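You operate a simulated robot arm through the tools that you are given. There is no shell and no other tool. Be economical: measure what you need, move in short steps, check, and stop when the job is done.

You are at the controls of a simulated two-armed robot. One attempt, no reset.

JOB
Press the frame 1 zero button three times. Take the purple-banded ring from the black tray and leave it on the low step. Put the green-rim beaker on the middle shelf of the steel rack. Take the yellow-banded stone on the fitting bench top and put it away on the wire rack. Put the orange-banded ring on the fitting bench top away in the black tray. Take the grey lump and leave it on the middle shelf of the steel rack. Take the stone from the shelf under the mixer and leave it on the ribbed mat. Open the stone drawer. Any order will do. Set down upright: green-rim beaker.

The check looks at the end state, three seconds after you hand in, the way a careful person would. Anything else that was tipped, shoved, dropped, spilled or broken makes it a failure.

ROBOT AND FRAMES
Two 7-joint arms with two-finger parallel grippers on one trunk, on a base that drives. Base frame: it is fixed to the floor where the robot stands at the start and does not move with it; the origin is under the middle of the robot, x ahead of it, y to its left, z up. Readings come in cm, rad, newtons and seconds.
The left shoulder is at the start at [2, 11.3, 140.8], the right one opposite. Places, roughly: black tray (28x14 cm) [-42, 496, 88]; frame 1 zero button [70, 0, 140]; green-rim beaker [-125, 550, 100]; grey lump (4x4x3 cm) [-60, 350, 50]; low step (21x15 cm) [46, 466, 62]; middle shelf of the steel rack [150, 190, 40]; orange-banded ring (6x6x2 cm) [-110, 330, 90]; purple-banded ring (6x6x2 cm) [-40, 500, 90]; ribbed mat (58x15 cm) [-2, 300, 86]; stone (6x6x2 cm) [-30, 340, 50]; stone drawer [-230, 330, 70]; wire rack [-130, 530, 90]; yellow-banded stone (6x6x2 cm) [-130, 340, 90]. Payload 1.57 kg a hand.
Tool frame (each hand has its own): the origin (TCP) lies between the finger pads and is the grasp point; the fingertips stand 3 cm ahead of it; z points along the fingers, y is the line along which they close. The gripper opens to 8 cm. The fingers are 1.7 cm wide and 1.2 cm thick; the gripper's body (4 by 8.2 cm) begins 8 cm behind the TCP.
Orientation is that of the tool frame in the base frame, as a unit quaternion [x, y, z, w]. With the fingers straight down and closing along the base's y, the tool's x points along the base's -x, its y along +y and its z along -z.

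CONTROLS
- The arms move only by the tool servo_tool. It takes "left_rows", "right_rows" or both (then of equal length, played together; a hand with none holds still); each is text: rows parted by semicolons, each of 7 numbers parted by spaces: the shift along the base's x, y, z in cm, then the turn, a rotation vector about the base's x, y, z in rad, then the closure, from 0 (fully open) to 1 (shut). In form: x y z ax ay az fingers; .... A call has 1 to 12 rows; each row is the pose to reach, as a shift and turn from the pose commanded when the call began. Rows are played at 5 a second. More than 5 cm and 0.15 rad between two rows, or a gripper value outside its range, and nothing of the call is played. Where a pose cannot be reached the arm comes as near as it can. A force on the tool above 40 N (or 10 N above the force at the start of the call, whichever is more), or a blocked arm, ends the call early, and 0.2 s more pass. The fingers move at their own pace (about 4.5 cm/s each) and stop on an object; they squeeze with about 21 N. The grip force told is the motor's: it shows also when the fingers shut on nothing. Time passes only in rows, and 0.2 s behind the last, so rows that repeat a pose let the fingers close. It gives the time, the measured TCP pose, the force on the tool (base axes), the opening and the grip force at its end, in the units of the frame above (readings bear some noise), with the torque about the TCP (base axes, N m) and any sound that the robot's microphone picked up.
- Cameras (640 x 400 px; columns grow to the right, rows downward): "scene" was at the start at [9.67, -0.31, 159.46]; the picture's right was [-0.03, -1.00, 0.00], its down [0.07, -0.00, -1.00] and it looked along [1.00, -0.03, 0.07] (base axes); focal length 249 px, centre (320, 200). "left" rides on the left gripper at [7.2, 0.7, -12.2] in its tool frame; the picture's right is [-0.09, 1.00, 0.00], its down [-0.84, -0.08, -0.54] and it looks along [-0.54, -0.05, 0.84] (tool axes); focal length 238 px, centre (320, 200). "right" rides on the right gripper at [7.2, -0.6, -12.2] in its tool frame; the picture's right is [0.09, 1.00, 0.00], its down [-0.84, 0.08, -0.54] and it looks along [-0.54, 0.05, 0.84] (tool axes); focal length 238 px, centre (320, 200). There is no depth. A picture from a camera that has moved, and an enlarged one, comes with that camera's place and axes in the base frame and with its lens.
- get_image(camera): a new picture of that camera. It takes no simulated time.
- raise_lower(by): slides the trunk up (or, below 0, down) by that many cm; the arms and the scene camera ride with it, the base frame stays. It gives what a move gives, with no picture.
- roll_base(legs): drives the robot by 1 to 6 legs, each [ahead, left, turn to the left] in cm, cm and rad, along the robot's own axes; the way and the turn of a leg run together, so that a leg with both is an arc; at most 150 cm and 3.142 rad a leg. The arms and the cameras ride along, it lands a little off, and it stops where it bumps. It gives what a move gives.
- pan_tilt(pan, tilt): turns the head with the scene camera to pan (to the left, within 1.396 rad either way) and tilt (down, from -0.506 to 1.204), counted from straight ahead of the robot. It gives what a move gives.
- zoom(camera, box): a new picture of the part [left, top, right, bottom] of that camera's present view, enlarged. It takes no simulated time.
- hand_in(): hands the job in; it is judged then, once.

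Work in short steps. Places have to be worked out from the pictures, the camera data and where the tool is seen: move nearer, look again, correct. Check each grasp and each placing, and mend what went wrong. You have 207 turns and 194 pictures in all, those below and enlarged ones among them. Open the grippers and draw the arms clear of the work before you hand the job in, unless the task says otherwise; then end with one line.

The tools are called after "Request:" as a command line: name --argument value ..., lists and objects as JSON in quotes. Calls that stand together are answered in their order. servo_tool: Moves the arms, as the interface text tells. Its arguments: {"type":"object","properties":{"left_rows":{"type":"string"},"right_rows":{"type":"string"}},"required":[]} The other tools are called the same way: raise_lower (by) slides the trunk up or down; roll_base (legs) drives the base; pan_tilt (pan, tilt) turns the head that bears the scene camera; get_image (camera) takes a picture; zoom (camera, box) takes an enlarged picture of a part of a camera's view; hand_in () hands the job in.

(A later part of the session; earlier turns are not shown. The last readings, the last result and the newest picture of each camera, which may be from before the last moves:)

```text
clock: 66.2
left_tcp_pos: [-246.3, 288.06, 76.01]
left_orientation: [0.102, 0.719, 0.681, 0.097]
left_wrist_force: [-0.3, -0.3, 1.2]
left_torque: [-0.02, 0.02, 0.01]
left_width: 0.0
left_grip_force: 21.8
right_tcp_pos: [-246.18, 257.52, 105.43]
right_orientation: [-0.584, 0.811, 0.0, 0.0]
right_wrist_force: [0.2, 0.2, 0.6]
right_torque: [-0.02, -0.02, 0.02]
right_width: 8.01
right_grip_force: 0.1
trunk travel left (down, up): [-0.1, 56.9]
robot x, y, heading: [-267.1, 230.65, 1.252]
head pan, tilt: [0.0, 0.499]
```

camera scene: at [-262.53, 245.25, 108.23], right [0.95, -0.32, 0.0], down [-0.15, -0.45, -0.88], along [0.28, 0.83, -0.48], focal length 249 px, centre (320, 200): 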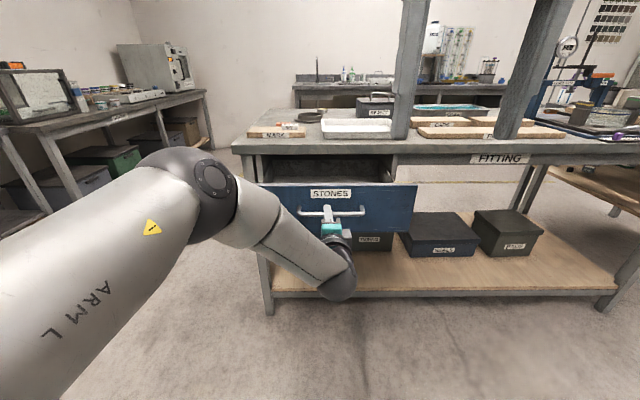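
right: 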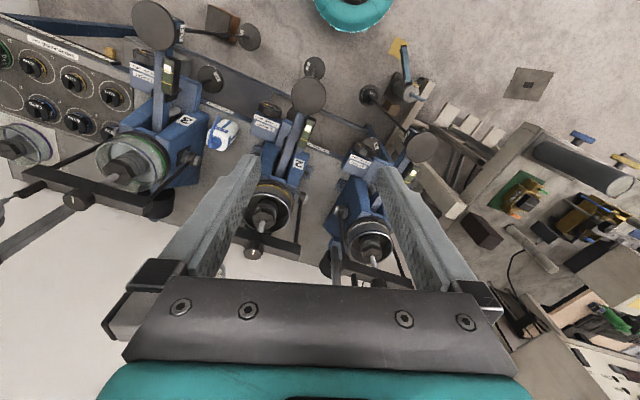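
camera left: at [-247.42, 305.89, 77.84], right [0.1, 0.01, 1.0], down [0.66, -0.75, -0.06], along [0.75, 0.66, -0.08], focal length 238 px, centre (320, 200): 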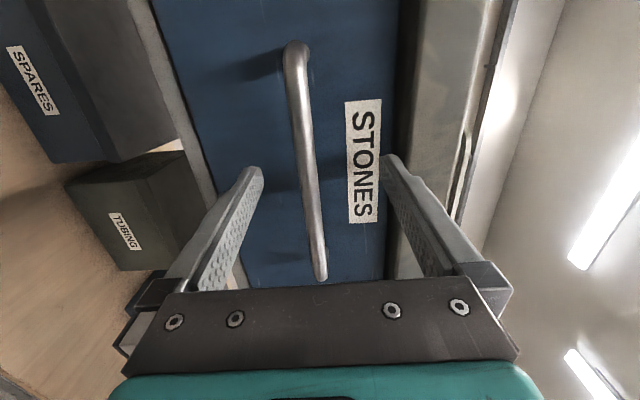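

The fingers slipped off: the drawer was at its stop. I back off and check.

Request:
roll_base --legs '[[-25, 0, 0]]'

Request:
get_image --camera "scene"

```text
clock: 68.0
left_tcp_pos: [-254.18, 264.14, 75.98]
left_orientation: [0.102, 0.719, 0.681, 0.096]
left_wrist_force: [0.8, 0.4, 0.1]
left_torque: [-0.02, 0.01, 0.01]
left_width: 0.01
left_grip_force: 21.3
right_tcp_pos: [-254.18, 233.87, 105.53]
right_orientation: [-0.585, 0.811, 0.001, 0.0]
right_wrist_force: [-0.9, -0.6, 0.5]
right_torque: [0.0, 0.03, 0.0]
right_width: 8.0
right_grip_force: 0.0
trunk travel left (down, up): [-0.1, 56.9]
robot x, y, heading: [-274.98, 207.52, 1.247]
head pan, tilt: [0.0, 0.499]
```

```text
162 pictures are left
camera scene: at [-272.15, 216.66, 108.24], right [0.95, -0.32, 0.0], down [-0.15, -0.45, -0.88], along [0.28, 0.83, -0.48], focal length 249 px, centre (320, 200)
```

scene: 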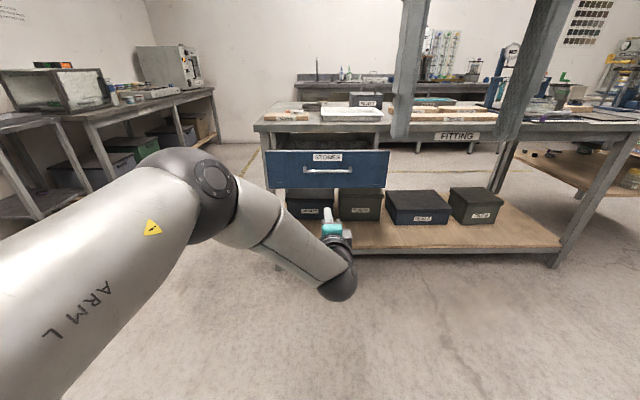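

The drawer is clearly open. I unroll the hand, raise the trunk, and fold the hand back down.

Request:
servo_tool --left_rows "0 0 0.5 -0.045 -0.136 0 1; 0 0 1 -0.09 -0.271 0 1; 0 0 1.5 -0.136 -0.407 0 1; 0 0 2 -0.18 -0.542 0 1; 0 0 2.5 -0.226 -0.678 0 1; 0 0 3 -0.271 -0.813 0 1; 0 0 4 -0.316 -0.949 0 1; 0 0 6 -0.361 -1.084 0 1; 0 0 9 -0.406 -1.22 0 1; 0 0 12 -0.451 -1.355 0 1; 0 0 15 -0.496 -1.49 0 1"

Request:
raise_lower --by 40

```text
clock: 70.4
left_tcp_pos: [-253.88, 264.14, 90.96]
left_orientation: [-0.407, 0.595, 0.389, 0.574]
left_wrist_force: [-0.6, -0.5, 0.2]
left_torque: [0.0, 0.01, 0.0]
left_width: 0.0
left_grip_force: 21.2
right_tcp_pos: [-254.2, 233.65, 105.49]
right_orientation: [-0.584, 0.812, 0.001, -0.001]
right_wrist_force: [0.6, 0.3, -0.1]
right_torque: [0.02, 0.0, -0.02]
right_width: 8.02
right_grip_force: 0.0
trunk travel left (down, up): [-0.1, 56.9]
robot x, y, heading: [-275.57, 207.1, 1.245]
head pan, tilt: [0.0, 0.499]
```

```text
clock: 74.2
left_tcp_pos: [-254.02, 264.03, 130.94]
left_orientation: [-0.408, 0.595, 0.39, 0.572]
left_wrist_force: [-0.4, 0.0, -0.2]
left_torque: [-0.04, -0.01, -0.01]
left_width: 0.02
left_grip_force: 21.5
right_tcp_pos: [-254.15, 233.78, 145.51]
right_orientation: [-0.584, 0.811, 0.001, -0.001]
right_wrist_force: [0.0, 0.1, 0.0]
right_torque: [0.0, -0.02, 0.0]
right_width: 8.0
right_grip_force: 0.0
trunk travel left (down, up): [-40.1, 16.9]
robot x, y, heading: [-275.13, 206.71, 1.249]
head pan, tilt: [0.0, 0.499]
```

Now fold the left hand back to pointing down, beside the right.

Request:
servo_tool --left_rows "-2 -2.1 2.2 -0.131 0.0475 0.003 1; -4.1 -4.1 4.3 -0.262 0.095 0.007 1; -6.1 -6.2 6.5 -0.392 0.1425 0.01 1; -8.1 -8.3 8.7 -0.523 0.19 0.013 1; -10.2 -10.4 10.9 -0.654 0.2375 0.017 1; -12.2 -12.4 13 -0.785 0.285 0.02 1; -14.3 -14.5 15.2 -0.916 0.3325 0.024 1; -16.3 -16.6 17.4 -1.047 0.38 0.027 1; -18.3 -18.7 19.6 -1.177 0.4275 0.03 1; -20.4 -20.7 21.7 -1.308 0.475 0.034 1; -22.4 -22.8 23.9 -1.439 0.5225 0.037 0.5; -22.4 -22.8 23.9 -1.439 0.5225 0.037 0"

```text
clock: 76.8
left_tcp_pos: [-276.68, 241.51, 154.57]
left_orientation: [-0.584, 0.812, -0.002, 0.003]
left_wrist_force: [-0.7, 1.0, -0.4]
left_torque: [-0.04, -0.05, -0.04]
left_width: 4.8
left_grip_force: 0.0
right_tcp_pos: [-254.27, 234.09, 145.4]
right_orientation: [-0.584, 0.811, -0.001, -0.001]
right_wrist_force: [-0.7, 0.8, -0.6]
right_torque: [-0.05, -0.07, -0.02]
right_width: 7.99
right_grip_force: 0.0
trunk travel left (down, up): [-40.1, 16.9]
robot x, y, heading: [-275.17, 207.5, 1.25]
head pan, tilt: [0.0, 0.499]
```

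I turn right to face +x and look at the route round the prep bench.

Request:
roll_base --legs '[[0, 0, -1.25], [150, 0, 0], [80, 0, 0]]'

Request:
get_image --camera "scene"

```text
clock: 91.5
left_tcp_pos: [-8.15, 218.48, 154.71]
left_orientation: [0.004, 1.0, -0.001, 0.001]
left_wrist_force: [-0.1, 0.6, 0.5]
left_torque: [-0.02, 0.02, -0.01]
left_width: 8.03
left_grip_force: 0.0
right_tcp_pos: [-8.3, 194.88, 145.51]
right_orientation: [0.004, 1.0, 0.0, 0.0]
right_wrist_force: [-0.1, -0.2, -0.2]
right_torque: [0.02, 0.01, 0.02]
right_width: 7.97
right_grip_force: 0.1
trunk travel left (down, up): [-40.1, 16.9]
robot x, y, heading: [-40.3, 206.59, -0.008]
head pan, tilt: [0.0, 0.499]
```

```text
161 pictures are left
camera scene: at [-30.21, 206.5, 148.23], right [-0.01, -1.0, 0.0], down [-0.48, 0.0, -0.88], along [0.88, -0.01, -0.48], focal length 249 px, centre (320, 200)
```

scene: 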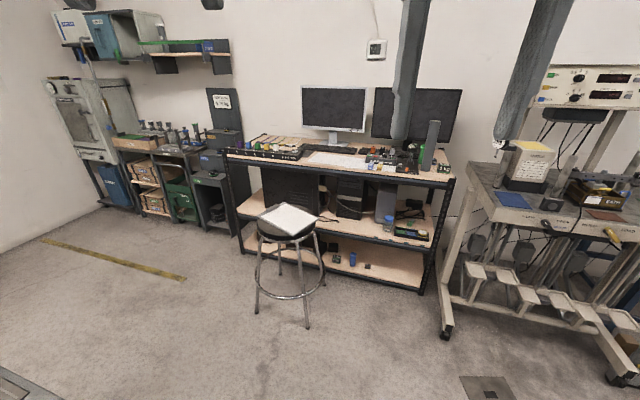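

The steel rack is the shelving under the monitors. I zoom to see the middle shelf.

Request:
zoom --camera "scene" --box '[220, 130, 460, 300]'

```text
2.35 times, centred on (340, 215) of scene
camera zoom: at [-30.21, 206.5, 148.23], right [-0.01, -1.0, 0.0], down [-0.48, 0.0, -0.88], along [0.88, -0.01, -0.48], focal length 586 px, centre (273, 165)
```

zoom: 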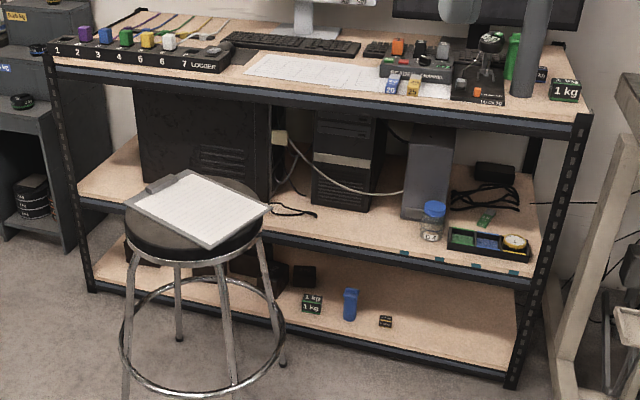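

The free front area of the middle shelf is near [122, 182, 40], right of the stool. Now I drive between prep bench and stool into the rear aisle.

Request:
roll_base --legs '[[70, 0, 0], [0, 0, 1.29], [150, 0, 0]]'

Request:
get_image --camera "scene"

```text
clock: 105.5
left_tcp_pos: [67.79, 384.84, 154.61]
left_orientation: [-0.603, 0.798, 0.0, 0.002]
left_wrist_force: [-0.1, 0.3, -0.1]
left_torque: [-0.01, 0.02, 0.0]
left_width: 8.03
left_grip_force: 0.1
right_tcp_pos: [90.56, 378.49, 145.46]
right_orientation: [-0.603, 0.798, 0.0, -0.001]
right_wrist_force: [-0.7, 0.1, 0.2]
right_torque: [-0.02, 0.02, 0.01]
right_width: 7.98
right_grip_force: 0.0
trunk travel left (down, up): [-40.1, 16.9]
robot x, y, heading: [70.97, 351.1, 1.301]
head pan, tilt: [0.0, 0.499]
```

```text
159 pictures are left
camera scene: at [73.4, 360.48, 148.23], right [0.96, -0.27, 0.0], down [-0.13, -0.46, -0.88], along [0.24, 0.85, -0.48], focal length 249 px, centre (320, 200)
```

scene: 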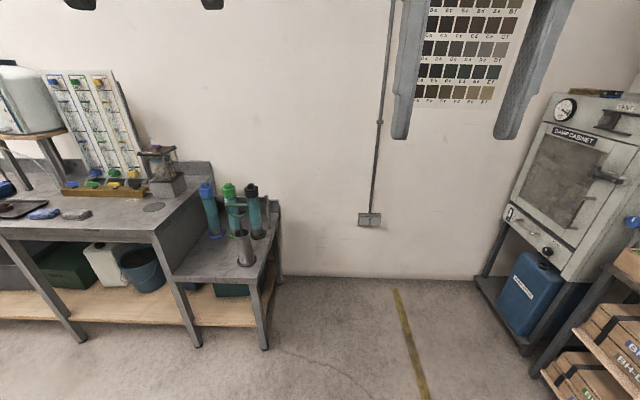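

The low step is the small table with cylinders at the sink bench's right end. I roll ahead and left to look at the sink bench with the black tray.

Request:
roll_base --legs '[[28, 0, 0], [0, 115, 0]]'

Request:
get_image --camera "scene"

```text
clock: 113.0
left_tcp_pos: [-37.64, 442.44, 154.58]
left_orientation: [-0.612, 0.791, -0.001, 0.002]
left_wrist_force: [-0.4, 0.2, -0.1]
left_torque: [0.0, -0.02, 0.0]
left_width: 8.0
left_grip_force: 0.0
right_tcp_pos: [-14.87, 436.68, 145.33]
right_orientation: [-0.612, 0.791, 0.001, 0.0]
right_wrist_force: [-0.4, -0.1, 1.1]
right_torque: [0.0, -0.02, 0.01]
right_width: 7.99
right_grip_force: 0.1
trunk travel left (down, up): [-40.1, 16.9]
robot x, y, heading: [-33.77, 408.76, 1.32]
head pan, tilt: [0.0, 0.499]
```

```text
158 pictures are left
camera scene: at [-31.53, 418.36, 148.24], right [0.97, -0.25, 0.0], down [-0.12, -0.46, -0.88], along [0.22, 0.85, -0.48], focal length 249 px, centre (320, 200)
```

scene: 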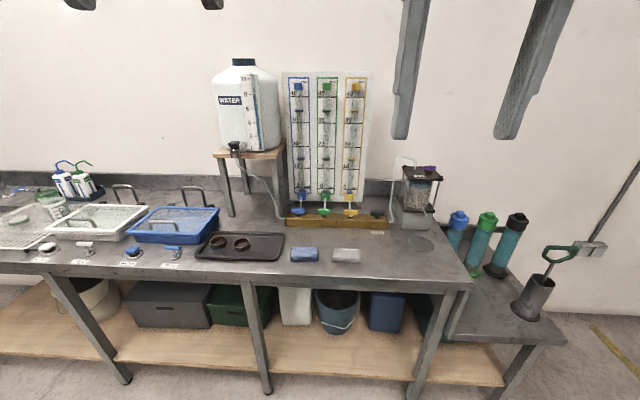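

The black tray is at px (240,246) with two rings; I zoom.

Request:
zoom --camera "scene" --box '[180, 215, 380, 275]'

Request:
zoom --camera "scene" --box '[0, 150, 220, 280]'

Request:
zoom --camera "scene" --box '[400, 190, 620, 340]'

```text
3.20 times, centred on (280, 245) of scene
camera zoom: at [-31.53, 418.36, 148.24], right [0.97, -0.25, 0.0], down [-0.12, -0.46, -0.88], along [0.22, 0.85, -0.48], focal length 796 px, centre (448, 56)
```

zoom: 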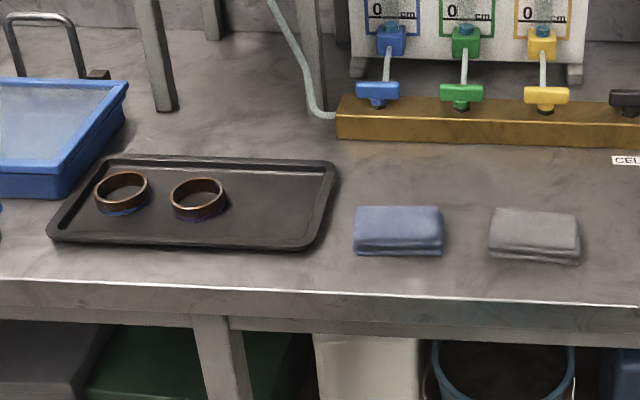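

```text
2.91 times, centred on (110, 215) of scene
camera zoom: at [-31.53, 418.36, 148.24], right [0.97, -0.25, 0.0], down [-0.12, -0.46, -0.88], along [0.22, 0.85, -0.48], focal length 724 px, centre (931, 156)
```

zoom: 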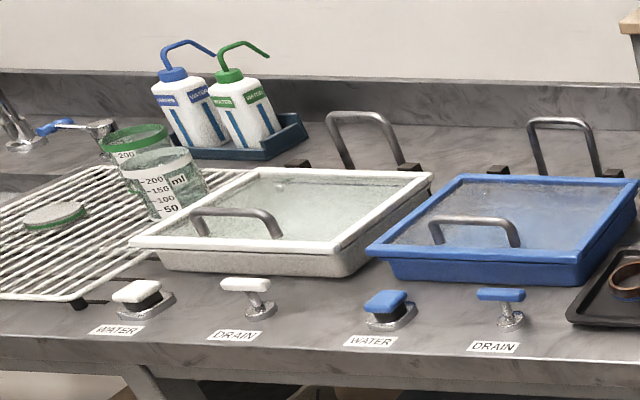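

```text
2.67 times, centred on (510, 265) of scene
camera zoom: at [-31.53, 418.36, 148.24], right [0.97, -0.25, 0.0], down [-0.12, -0.46, -0.88], along [0.22, 0.85, -0.48], focal length 664 px, centre (-187, 27)
```

zoom: 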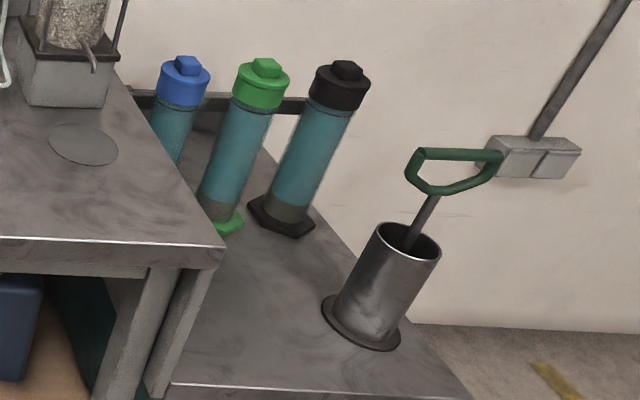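

The right-hand ring in the tray is the purple-banded one, at about [-41, 498, 88]. I strafe left and approach so the right hand comes over it.

Request:
roll_base --legs '[[0, 38, -0.03], [40, 0, 0]]'

Request:
get_image --camera "right"

Request:
get_image --camera "scene"

```text
clock: 117.5
left_tcp_pos: [-61.13, 491.49, 154.67]
left_orientation: [-0.597, 0.802, -0.001, 0.002]
left_wrist_force: [-0.2, 0.9, -0.1]
left_torque: [-0.01, -0.01, 0.03]
left_width: 7.98
left_grip_force: 0.1
right_tcp_pos: [-38.67, 484.71, 145.39]
right_orientation: [-0.597, 0.802, 0.0, -0.001]
right_wrist_force: [-0.9, -0.4, 0.4]
right_torque: [0.0, 0.0, 0.01]
right_width: 7.99
right_grip_force: 0.1
trunk travel left (down, up): [-40.1, 16.9]
robot x, y, heading: [-58.45, 457.31, 1.279]
head pan, tilt: [0.0, 0.499]
```

```text
154 pictures are left
camera right: at [-39.98, 477.74, 157.6], right [-0.98, 0.2, 0.0], down [0.17, 0.82, 0.54], along [0.11, 0.53, -0.84], focal length 238 px, centre (320, 200)
```

right: 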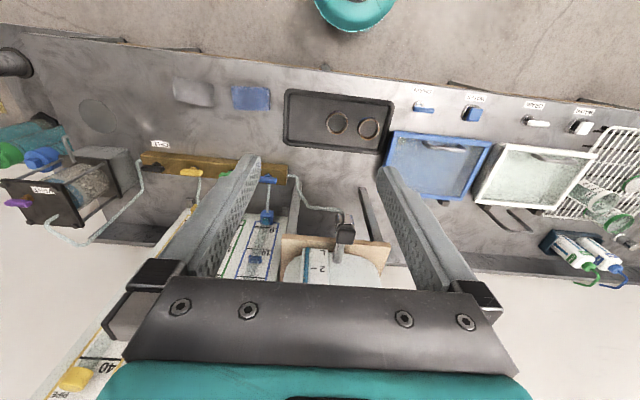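

```text
153 pictures are left
camera scene: at [-55.97, 467.07, 148.23], right [0.96, -0.29, 0.0], down [-0.14, -0.46, -0.88], along [0.25, 0.84, -0.48], focal length 249 px, centre (320, 200)
```

scene: 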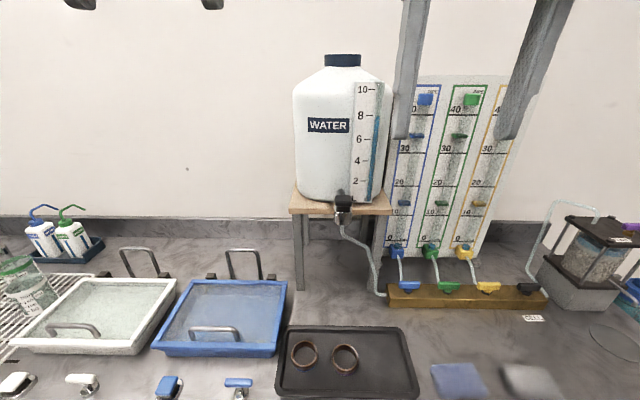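

Both cameras place the purple ring at [-41.3, 496.8, 88]. It's 43 cm ahead of the axis; I try rolling further ahead.

Request:
roll_base --legs '[[0, 3, 0], [15, 0, 0]]'

```text
clock: 119.5
left_tcp_pos: [-60.0, 506.1, 154.66]
left_orientation: [-0.597, 0.802, -0.001, 0.002]
left_wrist_force: [-0.3, 0.3, 1.2]
left_torque: [0.04, -0.04, 0.03]
left_width: 8.03
left_grip_force: 0.0
right_tcp_pos: [-37.4, 499.26, 145.42]
right_orientation: [-0.597, 0.802, 0.0, -0.001]
right_wrist_force: [-0.5, -0.4, -0.1]
right_torque: [0.04, -0.01, 0.02]
right_width: 7.99
right_grip_force: 0.0
trunk travel left (down, up): [-40.1, 16.9]
robot x, y, heading: [-57.46, 471.76, 1.283]
head pan, tilt: [0.0, 0.499]
stopped in leg 2: the robot was blocked; the commanded pose is now the measured one
```

Bench contact stopped it; the ring is now ~29 cm from the axis at the right hand's side. I lower the trunk 35 and turn the right hand 60° so the fingers avoid the blue ring.

Request:
raise_lower --by -35

Request:
servo_tool --right_rows "-0.5 -0.4 0 0 0 0.131 0; -1 -0.8 0 0 0 0.262 0; -1.5 -1.2 0 0 0 0.393 0; -2 -1.6 0 0 0 0.524 0; -2.5 -2 0 0 0 0.655 0; -3 -2.3 0 0 0 0.786 0; -3.5 -2.4 0 0 0 0.917 0; -4 -2.5 0 0 0 1.05 0"

Request:
get_image --camera "right"

```text
clock: 122.9
left_tcp_pos: [-59.88, 506.26, 119.55]
left_orientation: [-0.598, 0.802, -0.002, 0.001]
left_wrist_force: [-0.1, -0.4, -1.2]
left_torque: [0.02, 0.01, 0.01]
left_width: 8.03
left_grip_force: 0.1
right_tcp_pos: [-37.27, 499.39, 110.44]
right_orientation: [-0.597, 0.802, 0.0, -0.001]
right_wrist_force: [1.1, 0.2, 0.4]
right_torque: [-0.02, 0.02, -0.01]
right_width: 8.0
right_grip_force: 0.0
trunk travel left (down, up): [-5.1, 51.9]
robot x, y, heading: [-57.13, 472.08, 1.281]
head pan, tilt: [0.0, 0.499]
```

```text
clock: 124.7
left_tcp_pos: [-59.84, 506.0, 119.65]
left_orientation: [-0.598, 0.802, -0.001, 0.001]
left_wrist_force: [0.7, -1.0, 0.5]
left_torque: [0.0, -0.02, -0.01]
left_width: 8.0
left_grip_force: 0.0
right_tcp_pos: [-41.42, 496.87, 110.4]
right_orientation: [0.92, -0.393, 0.0, 0.001]
right_wrist_force: [0.8, 0.8, -0.1]
right_torque: [0.0, 0.01, 0.0]
right_width: 7.99
right_grip_force: 0.0
trunk travel left (down, up): [-5.1, 51.9]
robot x, y, heading: [-57.45, 472.24, 1.277]
head pan, tilt: [0.0, 0.499]
```

```text
152 pictures are left
camera right: at [-35.89, 492.26, 122.59], right [-0.66, -0.75, 0.0], down [-0.63, 0.55, 0.54], along [-0.41, 0.35, -0.84], focal length 238 px, centre (320, 200)
```

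right: 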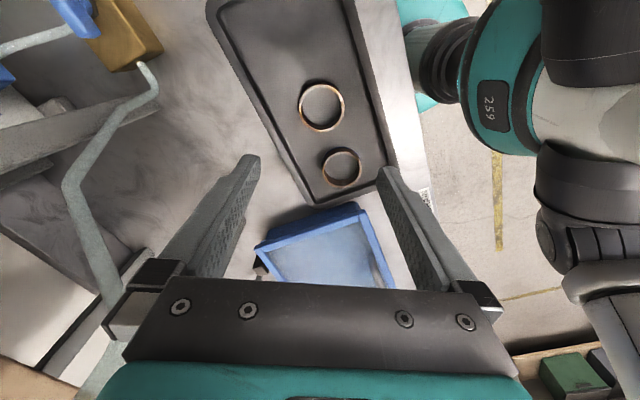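

Ring confirmed at [-41.4, 496.6], directly below. I descend most of the way and check.

Request:
servo_tool --right_rows "0 -0.1 -4 0 0 0 0; 0 -0.2 -8 0 0 0 0; 0 -0.2 -12 0 0 0 0; 0 -0.2 -15 0 0 0 0; 0 -0.2 -16.5 0 0 0 0"

Request:
get_image --camera "right"

```text
clock: 125.9
left_tcp_pos: [-59.94, 506.14, 119.59]
left_orientation: [-0.598, 0.802, -0.002, 0.001]
left_wrist_force: [-0.1, 1.0, -0.1]
left_torque: [0.0, 0.02, 0.02]
left_width: 8.01
left_grip_force: 0.0
right_tcp_pos: [-41.44, 496.52, 93.84]
right_orientation: [0.919, -0.395, 0.0, 0.001]
right_wrist_force: [0.6, 0.1, -0.4]
right_torque: [-0.02, 0.0, 0.02]
right_width: 7.99
right_grip_force: 0.1
trunk travel left (down, up): [-5.1, 51.9]
robot x, y, heading: [-57.35, 471.94, 1.281]
head pan, tilt: [0.0, 0.499]
```

```text
151 pictures are left
camera right: at [-35.96, 491.86, 106.11], right [-0.66, -0.75, 0.0], down [-0.63, 0.55, 0.54], along [-0.41, 0.36, -0.84], focal length 238 px, centre (320, 200)
```

right: 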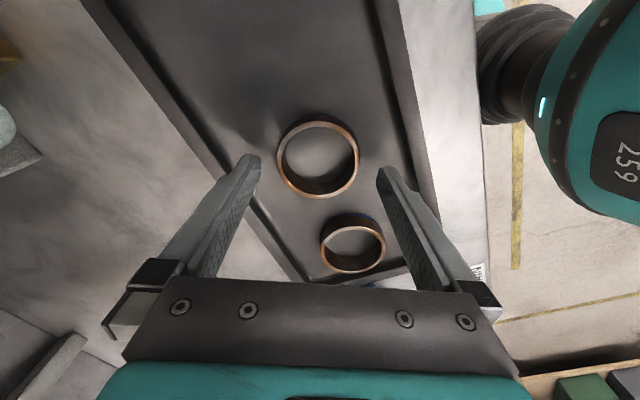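

Well centred. I descend in small steps, watching for floor contact.

Request:
servo_tool --right_rows "0.2 0 -1.5 0 0 0 0; 0.2 0 -2.5 0 0 0 0; 0.2 0 -3 0 0 0 0; 0.2 0 -3.3 0 0 0 0"

Request:
get_image --camera "right"

```text
clock: 126.7
left_tcp_pos: [-59.87, 506.02, 119.62]
left_orientation: [-0.598, 0.802, -0.002, 0.001]
left_wrist_force: [-0.4, -0.3, 0.4]
left_torque: [-0.01, -0.03, -0.01]
left_width: 7.99
left_grip_force: 0.1
right_tcp_pos: [-41.09, 496.63, 91.55]
right_orientation: [0.919, -0.394, -0.004, -0.002]
right_wrist_force: [2.5, -3.5, 13.8]
right_torque: [-0.55, 0.27, 0.12]
right_width: 7.94
right_grip_force: 0.1
trunk travel left (down, up): [-5.1, 51.9]
robot x, y, heading: [-57.35, 472.14, 1.279]
head pan, tilt: [0.0, 0.499]
stopped in row 3 (right hand): the force on the tool passed its limit at 49 N (the readings are from after the stop); the commanded pose is now the measured one
```

```text
150 pictures are left
camera right: at [-35.63, 491.91, 103.62], right [-0.66, -0.75, 0.0], down [-0.63, 0.55, 0.55], along [-0.41, 0.36, -0.84], focal length 238 px, centre (320, 200)
```

right: 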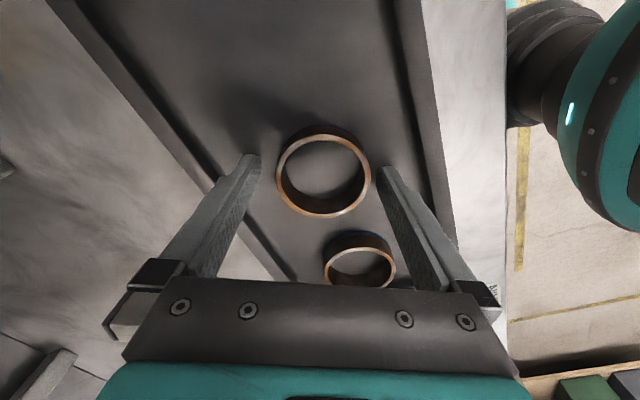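

A finger touched at tip height ~88.5 (tray floor or rim). I raise slightly and close on the ring.

Request:
servo_tool --right_rows "0 0 0.3 0 0 0 0; 0 0 0.3 0 0 0 0.2; 0 0 0.3 0 0 0 0.5; 0 0 0.3 0 0 0 0.7; 0 0 0.3 0 0 0 0.7; 0 0 0.3 0 0 0 0.7"

Request:
get_image --camera "right"

```text
clock: 128.1
left_tcp_pos: [-59.83, 506.15, 119.62]
left_orientation: [-0.598, 0.802, -0.001, 0.002]
left_wrist_force: [0.7, -0.1, 0.2]
left_torque: [-0.01, 0.01, -0.01]
left_width: 7.99
left_grip_force: 0.1
right_tcp_pos: [-41.15, 496.64, 91.67]
right_orientation: [0.919, -0.395, -0.004, -0.002]
right_wrist_force: [0.3, 0.3, 0.2]
right_torque: [-0.05, -0.01, 0.0]
right_width: 5.92
right_grip_force: 20.8
trunk travel left (down, up): [-5.1, 51.9]
robot x, y, heading: [-57.38, 472.41, 1.279]
head pan, tilt: [0.0, 0.499]
```

```text
149 pictures are left
camera right: at [-35.66, 491.96, 103.75], right [-0.66, -0.75, 0.0], down [-0.63, 0.55, 0.55], along [-0.41, 0.36, -0.84], focal length 238 px, centre (320, 200)
```

right: 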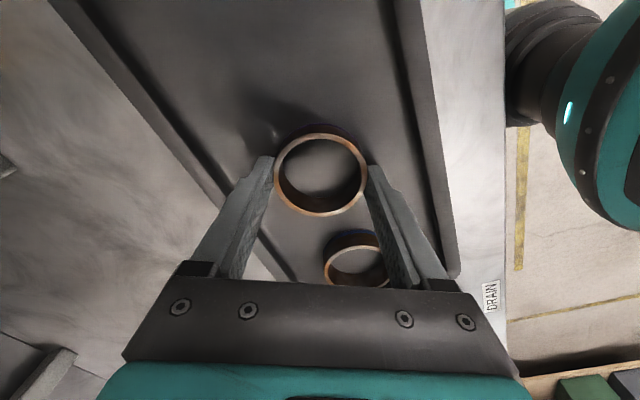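

Gripped at 5.9 cm. I lift and check.

Request:
servo_tool --right_rows "0 0 2 0 0 0 0.7; 0 0 6 0 0 0 0.7; 0 0 10 0 0 0 0.7; 0 0 14 0 0 0 0.7"

Request:
get_image --camera "right"

```text
clock: 129.1
left_tcp_pos: [-59.85, 506.12, 119.46]
left_orientation: [-0.598, 0.802, -0.001, 0.0]
left_wrist_force: [-0.6, -0.1, -0.3]
left_torque: [0.02, -0.01, 0.04]
left_width: 8.0
left_grip_force: 0.1
right_tcp_pos: [-41.41, 496.75, 105.76]
right_orientation: [0.919, -0.395, -0.003, -0.001]
right_wrist_force: [0.0, -1.0, -0.4]
right_torque: [-0.02, 0.0, -0.02]
right_width: 5.92
right_grip_force: 20.6
trunk travel left (down, up): [-5.1, 51.9]
robot x, y, heading: [-57.48, 472.38, 1.279]
head pan, tilt: [0.0, 0.499]
```

```text
148 pictures are left
camera right: at [-35.92, 492.06, 117.92], right [-0.66, -0.75, 0.0], down [-0.63, 0.55, 0.55], along [-0.41, 0.36, -0.84], focal length 238 px, centre (320, 200)
```

right: 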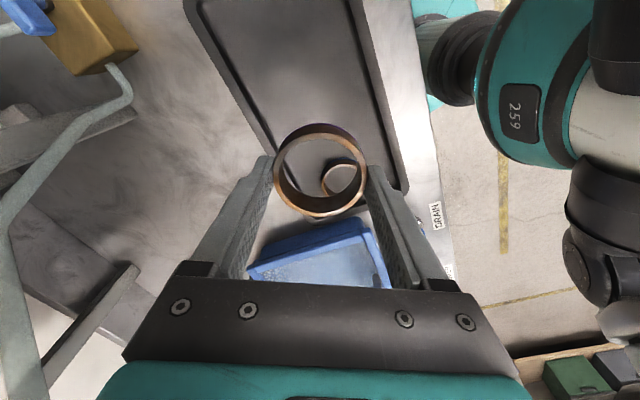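

The ring is held. I back off, strafe right about 92 cm to the low step, and look.

Request:
roll_base --legs '[[-25, 0, 0], [0, -92, 0]]'

Request:
pan_tilt --pan -0.4 --tilt 0.9

Request:
get_image --camera "scene"

Request:
get_image --camera "right"

```text
clock: 135.3
left_tcp_pos: [21.35, 455.6, 119.56]
left_orientation: [-0.6, 0.8, -0.002, 0.002]
left_wrist_force: [-0.6, -1.0, -0.1]
left_torque: [0.0, 0.02, -0.01]
left_width: 8.0
left_grip_force: 0.0
right_tcp_pos: [40.07, 446.27, 105.66]
right_orientation: [0.92, -0.392, -0.004, -0.002]
right_wrist_force: [0.4, 0.1, -1.5]
right_torque: [0.03, -0.02, 0.0]
right_width: 5.93
right_grip_force: 21.1
trunk travel left (down, up): [-5.1, 51.9]
robot x, y, heading: [24.11, 421.39, 1.285]
head pan, tilt: [0.0, 0.499]
```

```text
clock: 136.2
left_tcp_pos: [21.34, 455.55, 119.53]
left_orientation: [-0.6, 0.8, 0.0, 0.001]
left_wrist_force: [-0.9, 0.4, -0.6]
left_torque: [-0.02, 0.01, 0.0]
left_width: 8.0
left_grip_force: 0.1
right_tcp_pos: [39.95, 446.33, 105.78]
right_orientation: [0.92, -0.392, -0.004, -0.001]
right_wrist_force: [0.0, -0.2, -0.6]
right_torque: [-0.02, 0.01, 0.01]
right_width: 5.94
right_grip_force: 20.8
trunk travel left (down, up): [-5.1, 51.9]
robot x, y, heading: [24.27, 421.47, 1.286]
head pan, tilt: [-0.4, 0.901]
```

```text
147 pictures are left
camera scene: at [28.97, 428.28, 109.85], right [0.78, -0.63, 0.0], down [-0.49, -0.61, -0.62], along [0.39, 0.48, -0.78], focal length 249 px, centre (320, 200)
```

scene: 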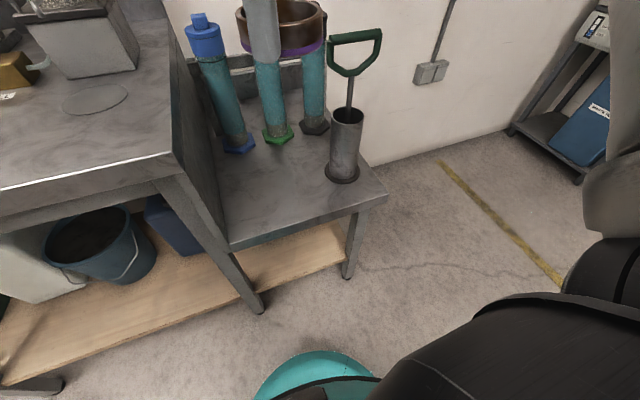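

```text
146 pictures are left
camera right: at [45.5, 441.64, 117.86], right [-0.66, -0.76, 0.0], down [-0.63, 0.55, 0.55], along [-0.41, 0.36, -0.84], focal length 238 px, centre (320, 200)
```

right: 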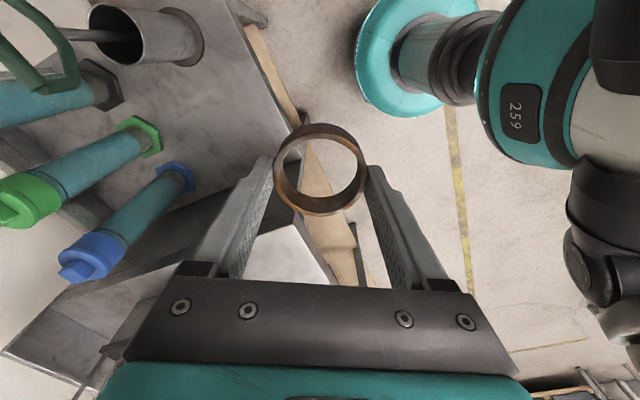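

The free patch of the step centres on about [46, 465.5, 62]. I roll ahead 18, then bring the ring over it.

Request:
roll_base --legs '[[18, 0, 0]]'

```text
clock: 137.8
left_tcp_pos: [26.53, 473.45, 119.56]
left_orientation: [-0.6, 0.8, -0.001, 0.001]
left_wrist_force: [-1.0, -0.1, 0.8]
left_torque: [-0.03, 0.01, 0.01]
left_width: 8.0
left_grip_force: 0.0
right_tcp_pos: [44.99, 464.04, 105.76]
right_orientation: [0.92, -0.393, -0.004, -0.001]
right_wrist_force: [-0.7, 0.6, -1.4]
right_torque: [-0.02, 0.01, 0.04]
right_width: 5.9
right_grip_force: 20.6
trunk travel left (down, up): [-5.1, 51.9]
robot x, y, heading: [29.13, 439.09, 1.286]
head pan, tilt: [-0.4, 0.901]
```

Not blocked. I move the ring down toward the step in stages and look before the final part.

Request:
servo_tool --right_rows "0.5 0.5 -4 0 0 0 0.7; 1 1 -8 0 0 0 0.7; 1 1 -12 0 0 0 0.7; 1 1 -16 0 0 0 0.7; 1 1 -20 0 0 0 0.7; 1 1 -24 0 0 0 0.7; 1 1 -28 0 0 0 0.7; 1 1 -32 0 0 0 0.7"

Request:
get_image --camera "right"

Request:
get_image --camera "scene"

```text
clock: 139.6
left_tcp_pos: [26.51, 473.2, 119.48]
left_orientation: [-0.6, 0.8, -0.002, 0.001]
left_wrist_force: [0.5, -0.3, -0.6]
left_torque: [0.05, 0.0, -0.02]
left_width: 8.02
left_grip_force: 0.1
right_tcp_pos: [46.15, 465.16, 73.71]
right_orientation: [0.92, -0.391, -0.004, -0.002]
right_wrist_force: [0.1, -0.5, -1.1]
right_torque: [0.02, 0.01, 0.01]
right_width: 5.93
right_grip_force: 20.9
trunk travel left (down, up): [-5.1, 51.9]
robot x, y, heading: [29.41, 439.32, 1.287]
head pan, tilt: [-0.4, 0.901]
```

```text
145 pictures are left
camera right: at [51.69, 460.49, 85.85], right [-0.65, -0.76, 0.0], down [-0.63, 0.55, 0.55], along [-0.42, 0.36, -0.84], focal length 238 px, centre (320, 200)
```

right: 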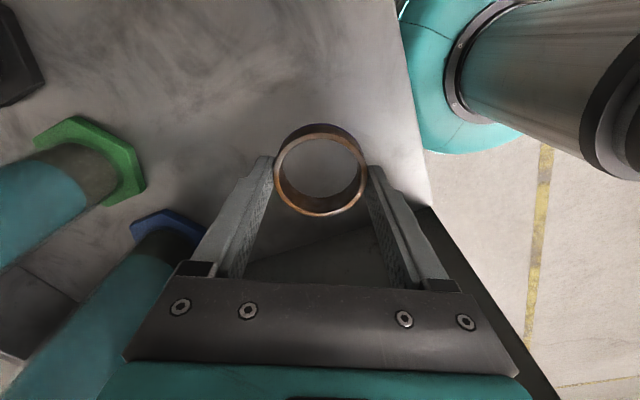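

```text
144 pictures are left
camera scene: at [34.13, 445.95, 109.85], right [0.78, -0.63, 0.0], down [-0.49, -0.61, -0.62], along [0.39, 0.48, -0.78], focal length 249 px, centre (320, 200)
```

scene: 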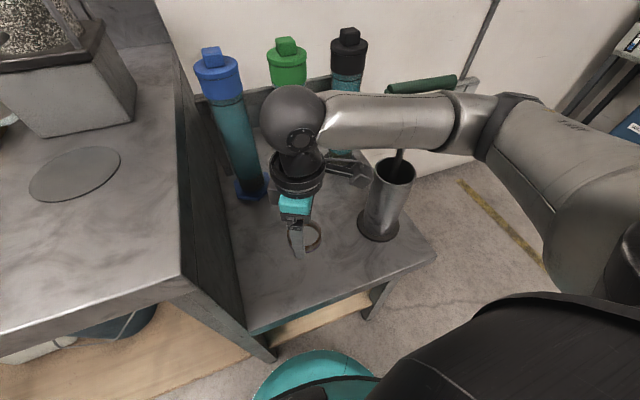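

The right forearm passes near the scoop handle. I zoom in to judge the clearance.

Request:
zoom --camera "scene" --box '[180, 20, 500, 270]'

Request:
get_image --camera "left"

```text
1.60 times, centred on (340, 145) of scene
camera zoom: at [34.13, 445.95, 109.85], right [0.78, -0.63, 0.0], down [-0.49, -0.61, -0.62], along [0.39, 0.48, -0.78], focal length 398 px, centre (288, 288)
```

zoom: 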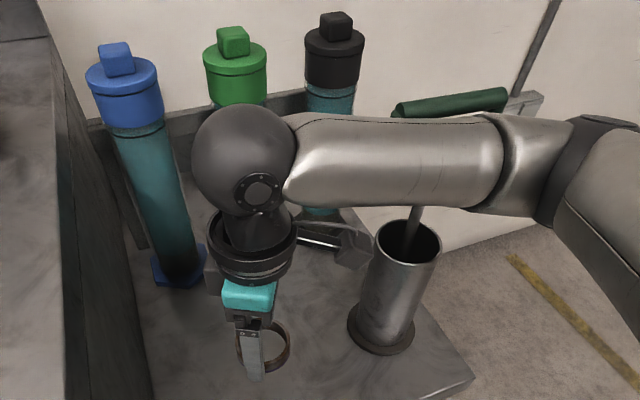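

```text
142 pictures are left
camera left: at [23.93, 466.46, 131.8], right [-0.93, 0.37, 0.0], down [0.31, 0.78, 0.54], along [0.2, 0.5, -0.84], focal length 238 px, centre (320, 200)
```

left: 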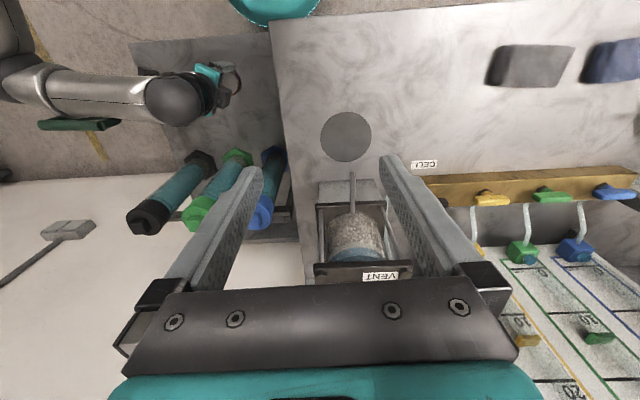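

Forearm and scoop handle are only a few cm apart, so I shift the whole robot slightly left and back, away from the scoop, before lowering.

Request:
roll_base --legs '[[-3.5, 3, 0]]'

Request:
servo_tool --right_rows "0 0 -2 0 0 0 0.7; 0 0 -4 0 0 0 0.7"

Request:
get_image --camera "left"

Request:
get_image --camera "scene"

```text
clock: 140.5
left_tcp_pos: [22.61, 470.76, 119.53]
left_orientation: [-0.6, 0.8, -0.002, 0.001]
left_wrist_force: [-0.2, -0.6, 0.5]
left_torque: [0.02, -0.05, -0.01]
left_width: 7.99
left_grip_force: 0.0
right_tcp_pos: [42.27, 462.75, 73.74]
right_orientation: [0.92, -0.392, -0.004, -0.002]
right_wrist_force: [-0.3, -0.2, -0.5]
right_torque: [0.02, 0.0, 0.0]
right_width: 5.94
right_grip_force: 21.5
trunk travel left (down, up): [-5.1, 51.9]
robot x, y, heading: [25.86, 436.59, 1.29]
head pan, tilt: [-0.4, 0.901]
```

```text
clock: 141.1
left_tcp_pos: [22.69, 470.65, 119.66]
left_orientation: [-0.599, 0.8, -0.002, 0.001]
left_wrist_force: [0.2, 0.6, 0.6]
left_torque: [0.01, 0.02, 0.0]
left_width: 8.02
left_grip_force: 0.1
right_tcp_pos: [42.5, 462.68, 69.8]
right_orientation: [0.92, -0.393, -0.003, -0.001]
right_wrist_force: [-0.2, 0.7, -0.5]
right_torque: [-0.02, 0.0, 0.02]
right_width: 5.93
right_grip_force: 21.5
trunk travel left (down, up): [-5.1, 51.9]
robot x, y, heading: [25.3, 436.69, 1.284]
head pan, tilt: [-0.4, 0.901]
```

```text
141 pictures are left
camera left: at [20.1, 463.93, 131.8], right [-0.93, 0.37, 0.0], down [0.31, 0.78, 0.54], along [0.2, 0.5, -0.84], focal length 238 px, centre (320, 200)
```

left: 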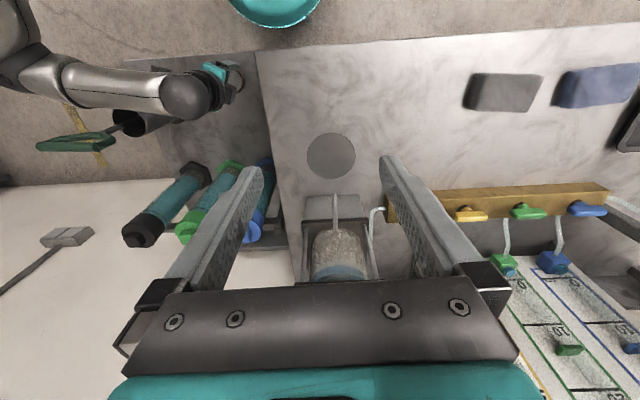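

```text
140 pictures are left
camera scene: at [30.3, 443.43, 109.85], right [0.78, -0.63, 0.0], down [-0.49, -0.61, -0.62], along [0.39, 0.48, -0.78], focal length 249 px, centre (320, 200)
```

scene: 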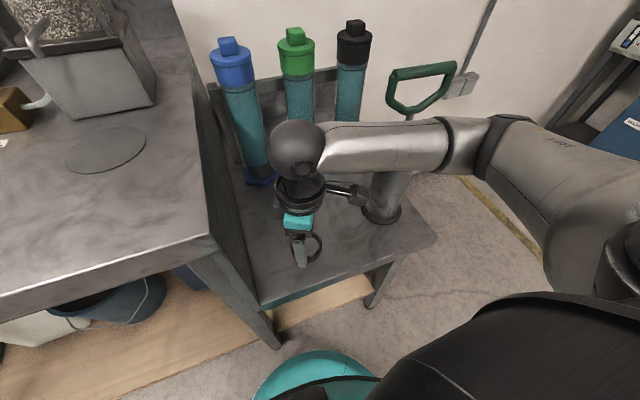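

Clearance is good now. I lower the ring slowly until it touches the step.

Request:
servo_tool --right_rows "0 0 -2 0 0 0 0.7; 0 0 -3.2 0 0 0 0.7; 0 0 -3.8 0 0 0 0.7; 0 0 -4.2 0 0 0 0.7; 0 0 -4.6 0 0 0 0.7"

Request:
get_image --camera "right"

```text
clock: 142.3
left_tcp_pos: [22.7, 470.73, 119.46]
left_orientation: [-0.599, 0.8, -0.001, 0.001]
left_wrist_force: [-0.7, 1.0, -0.2]
left_torque: [-0.04, -0.02, 0.0]
left_width: 7.98
left_grip_force: 0.1
right_tcp_pos: [42.39, 462.69, 65.14]
right_orientation: [0.92, -0.392, -0.004, -0.002]
right_wrist_force: [0.4, 0.2, -0.9]
right_torque: [0.0, -0.04, -0.05]
right_width: 5.94
right_grip_force: 21.0
trunk travel left (down, up): [-5.1, 51.9]
robot x, y, heading: [25.51, 436.37, 1.29]
head pan, tilt: [-0.4, 0.901]
```

```text
139 pictures are left
camera right: at [47.86, 458.01, 77.26], right [-0.65, -0.76, 0.0], down [-0.63, 0.55, 0.55], along [-0.41, 0.36, -0.84], focal length 238 px, centre (320, 200)
```

right: 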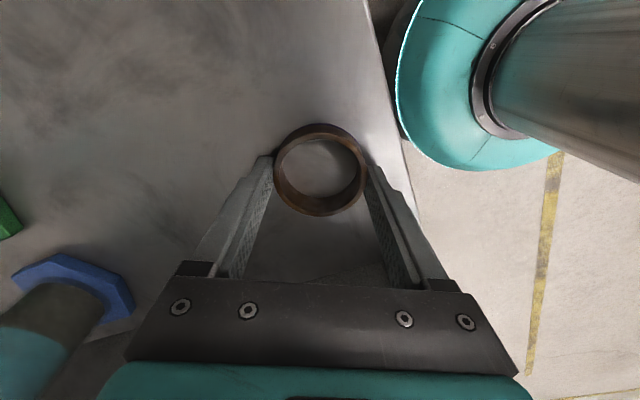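

Not touching yet. I continue down in small steps.

Request:
servo_tool --right_rows "0 0 -0.4 0 0 0 0.7; 0 0 -0.8 0 0 0 0.7; 0 0 -1.2 0 0 0 0.7; 0 0 -1.6 0 0 0 0.7; 0 0 -2 0 0 0 0.7; 0 0 -2.4 0 0 0 0.7"

```text
clock: 142.8
left_tcp_pos: [22.76, 470.78, 119.56]
left_orientation: [-0.6, 0.8, -0.002, 0.001]
left_wrist_force: [-0.5, 0.5, 0.1]
left_torque: [-0.01, 0.0, 0.0]
left_width: 8.0
left_grip_force: 0.1
right_tcp_pos: [42.33, 462.67, 64.95]
right_orientation: [0.921, -0.391, -0.006, -0.004]
right_wrist_force: [2.3, -5.4, 14.1]
right_torque: [-0.57, 0.11, 0.08]
right_width: 5.91
right_grip_force: 20.9
trunk travel left (down, up): [-5.1, 51.9]
robot x, y, heading: [25.78, 436.59, 1.289]
head pan, tilt: [-0.4, 0.901]
stopped in row 2 (right hand): the force on the tool passed its limit at 48 N (the readings are from after the stop); the commanded pose is now the measured one
```

Contact: the step is at z≈62. I open the fingers and lift away.

Request:
servo_tool --right_rows "0 0 0.1 0 0 0 0.6; 0 0 0.1 0 0 0 0.3; 0 0 0.1 0 0 0 0; 0 0 0.1 0 0 0 0; 0 0 3 0 0 0 0; 0 0 7 0 0 0 0; 0 0 12 0 0 0 0; 0 0 17 0 0 0 0; 0 0 22 0 0 0 0; 0 0 27 0 0 0 0; 0 0 32 0 0 0 0; 0 0 37 0 0 0 0"

Request:
get_image --camera "right"

```text
clock: 145.4
left_tcp_pos: [22.74, 470.8, 119.53]
left_orientation: [-0.6, 0.8, -0.002, 0.001]
left_wrist_force: [0.7, 0.4, 0.3]
left_torque: [-0.02, 0.0, 0.0]
left_width: 8.03
left_grip_force: 0.2
right_tcp_pos: [42.52, 462.51, 102.22]
right_orientation: [0.92, -0.391, -0.006, -0.002]
right_wrist_force: [0.4, -0.8, 0.2]
right_torque: [0.02, -0.02, 0.01]
right_width: 7.99
right_grip_force: 0.0
trunk travel left (down, up): [-5.1, 51.9]
robot x, y, heading: [25.92, 436.81, 1.284]
head pan, tilt: [-0.4, 0.901]
```

```text
138 pictures are left
camera right: at [48.08, 457.82, 114.3], right [-0.65, -0.76, 0.0], down [-0.63, 0.54, 0.55], along [-0.42, 0.36, -0.83], focal length 238 px, centre (320, 200)
```

right: 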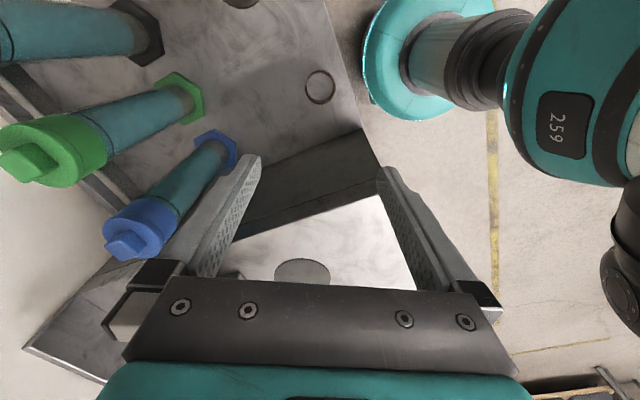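

The purple ring is on the low step. Now I back off, raise the trunk, turn round and strafe along the aisle to behind the fitting bench.

Request:
raise_lower --by 35

Request:
roll_base --legs '[[-33, 0, 0], [0, 0, 3.141], [0, -108, 0]]'

Request:
pan_tilt --pan 0 --tilt 0.6

Request:
get_image --camera "scene"

```text
clock: 148.8
left_tcp_pos: [22.75, 470.84, 154.64]
left_orientation: [-0.599, 0.801, 0.0, 0.0]
left_wrist_force: [-0.2, -0.3, 0.3]
left_torque: [0.03, -0.02, -0.03]
left_width: 8.0
left_grip_force: 0.0
right_tcp_pos: [42.57, 462.53, 137.14]
right_orientation: [0.921, -0.39, -0.006, -0.004]
right_wrist_force: [0.2, 0.7, 0.9]
right_torque: [-0.04, 0.02, -0.04]
right_width: 8.0
right_grip_force: 0.1
trunk travel left (down, up): [-40.1, 16.9]
robot x, y, heading: [24.98, 436.72, 1.293]
head pan, tilt: [-0.4, 0.901]
```

```text
clock: 163.5
left_tcp_pos: [-82.43, 394.52, 154.47]
left_orientation: [0.776, 0.631, -0.002, -0.002]
left_wrist_force: [-0.9, 0.2, -0.9]
left_torque: [0.02, -0.01, 0.0]
left_width: 8.04
left_grip_force: 0.0
right_tcp_pos: [-102.77, 400.98, 137.27]
right_orientation: [0.353, 0.936, -0.003, 0.006]
right_wrist_force: [-0.6, 0.3, 0.3]
right_torque: [0.01, -0.03, -0.01]
right_width: 8.01
right_grip_force: 0.2
trunk travel left (down, up): [-40.1, 16.9]
robot x, y, heading: [-87.82, 428.35, -1.771]
head pan, tilt: [-0.4, 0.901]
```

```text
clock: 164.4
left_tcp_pos: [-82.42, 394.5, 154.49]
left_orientation: [0.775, 0.632, -0.002, -0.001]
left_wrist_force: [-0.5, 0.2, -0.1]
left_torque: [0.04, -0.04, 0.0]
left_width: 7.99
left_grip_force: 0.0
right_tcp_pos: [-102.83, 400.86, 137.25]
right_orientation: [0.352, 0.936, -0.004, 0.006]
right_wrist_force: [-0.3, 0.1, 0.1]
right_torque: [0.0, -0.01, -0.04]
right_width: 7.99
right_grip_force: 0.0
trunk travel left (down, up): [-40.1, 16.9]
robot x, y, heading: [-87.52, 428.26, -1.775]
head pan, tilt: [0.0, 0.6]
```

```text
137 pictures are left
camera scene: at [-89.93, 418.48, 147.32], right [-0.98, 0.2, 0.0], down [0.11, 0.55, -0.82], along [-0.17, -0.81, -0.57], focal length 249 px, centre (320, 200)
```

scene: 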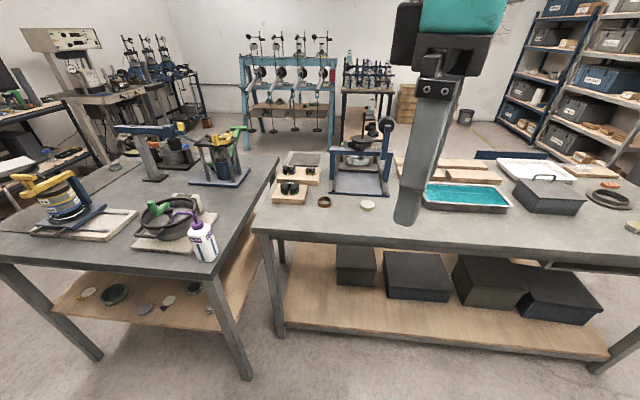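

Ring at about [-108.8, 334.6, 87], stone at [-127, 339.5, 87], some 20 cm in from the rear edge. I square up, roll ahead, and restore the right hand's yaw.

Request:
roll_base --legs '[[0, 0, -0.085], [46, -3, 0]]'

Request:
servo_tool --right_rows "0 0 1 0 0 -0.131 0; 0 0 2 0 0 -0.262 0; 0 0 3 0 0 -0.393 0; 0 0 4 0 0 -0.524 0; 0 0 5 0 0 -0.655 0; 0 0 6 0 0 -0.786 0; 0 0 7 0 0 -0.917 0; 0 0 8 0 0 -1.05 0"

Request:
get_image --camera "right"

Request:
get_image --camera "left"

```text
clock: 167.7
left_tcp_pos: [-101.03, 350.51, 154.49]
left_orientation: [0.8, 0.6, -0.002, -0.002]
left_wrist_force: [-0.8, 0.0, 0.5]
left_torque: [0.03, 0.02, -0.03]
left_width: 8.0
left_grip_force: 0.0
right_tcp_pos: [-120.99, 358.73, 137.03]
right_orientation: [0.39, 0.921, -0.003, 0.006]
right_wrist_force: [-0.1, -0.5, -0.5]
right_torque: [-0.01, -0.02, -0.01]
right_width: 8.0
right_grip_force: 0.0
trunk travel left (down, up): [-40.1, 16.9]
robot x, y, heading: [-104.1, 384.49, -1.856]
head pan, tilt: [0.0, 0.6]
```

```text
clock: 169.5
left_tcp_pos: [-100.98, 350.63, 154.61]
left_orientation: [0.8, 0.6, -0.002, -0.002]
left_wrist_force: [0.4, -0.3, -0.9]
left_torque: [0.03, 0.03, -0.01]
left_width: 7.99
left_grip_force: 0.1
right_tcp_pos: [-120.82, 358.64, 145.2]
right_orientation: [0.8, 0.6, -0.007, 0.003]
right_wrist_force: [0.3, 0.4, 0.5]
right_torque: [0.0, -0.01, 0.03]
right_width: 7.97
right_grip_force: 0.0
trunk travel left (down, up): [-40.1, 16.9]
robot x, y, heading: [-103.64, 384.58, -1.856]
head pan, tilt: [0.0, 0.6]
```

```text
136 pictures are left
camera right: at [-119.39, 365.94, 157.28], right [0.98, -0.19, 0.0], down [-0.16, -0.82, 0.55], along [-0.11, -0.54, -0.83], focal length 238 px, centre (320, 200)
```

right: 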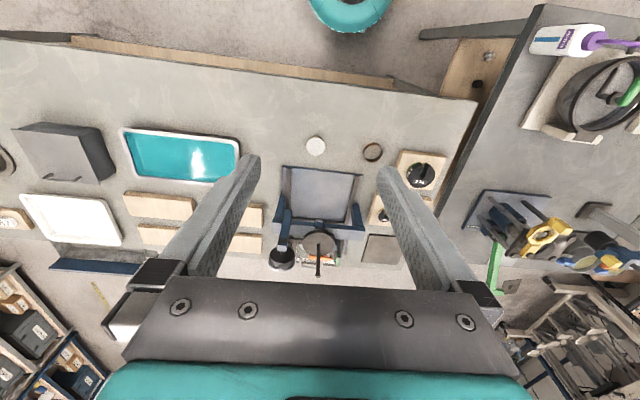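

```text
135 pictures are left
camera left: at [-98.24, 357.17, 166.81], right [0.93, -0.37, 0.0], down [-0.31, -0.78, 0.54], along [-0.2, -0.5, -0.84], focal length 238 px, centre (320, 200)
```

left: 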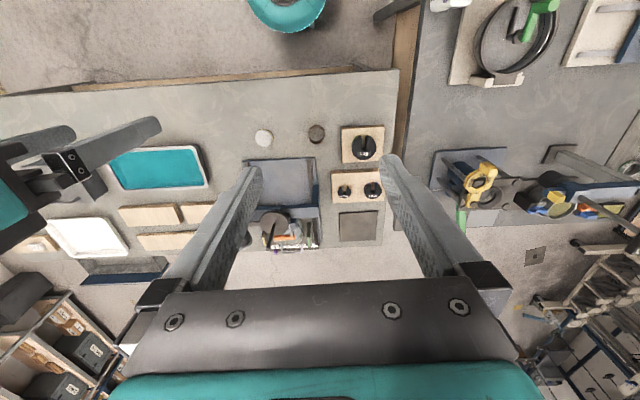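

Stone at [-126.1, 340.1], ring at [-108.6, 334.7]; the lateral offsets suit both hands. I roll ahead as far as the bench lets me.

Request:
roll_base --legs '[[16, 0, 0]]'

```text
clock: 170.9
left_tcp_pos: [-105.2, 336.59, 154.51]
left_orientation: [0.802, 0.598, -0.001, -0.001]
left_wrist_force: [0.7, 0.8, 0.5]
left_torque: [0.0, 0.01, -0.01]
left_width: 8.0
left_grip_force: 0.1
right_tcp_pos: [-124.98, 344.76, 145.17]
right_orientation: [0.801, 0.599, -0.007, 0.003]
right_wrist_force: [-0.5, -0.3, -0.1]
right_torque: [-0.02, 0.02, 0.01]
right_width: 8.04
right_grip_force: 0.1
trunk travel left (down, up): [-40.1, 16.9]
robot x, y, heading: [-107.96, 370.81, -1.858]
head pan, tilt: [0.0, 0.6]
stopped in leg 1: the robot was blocked; the commanded pose is now the measured one
```

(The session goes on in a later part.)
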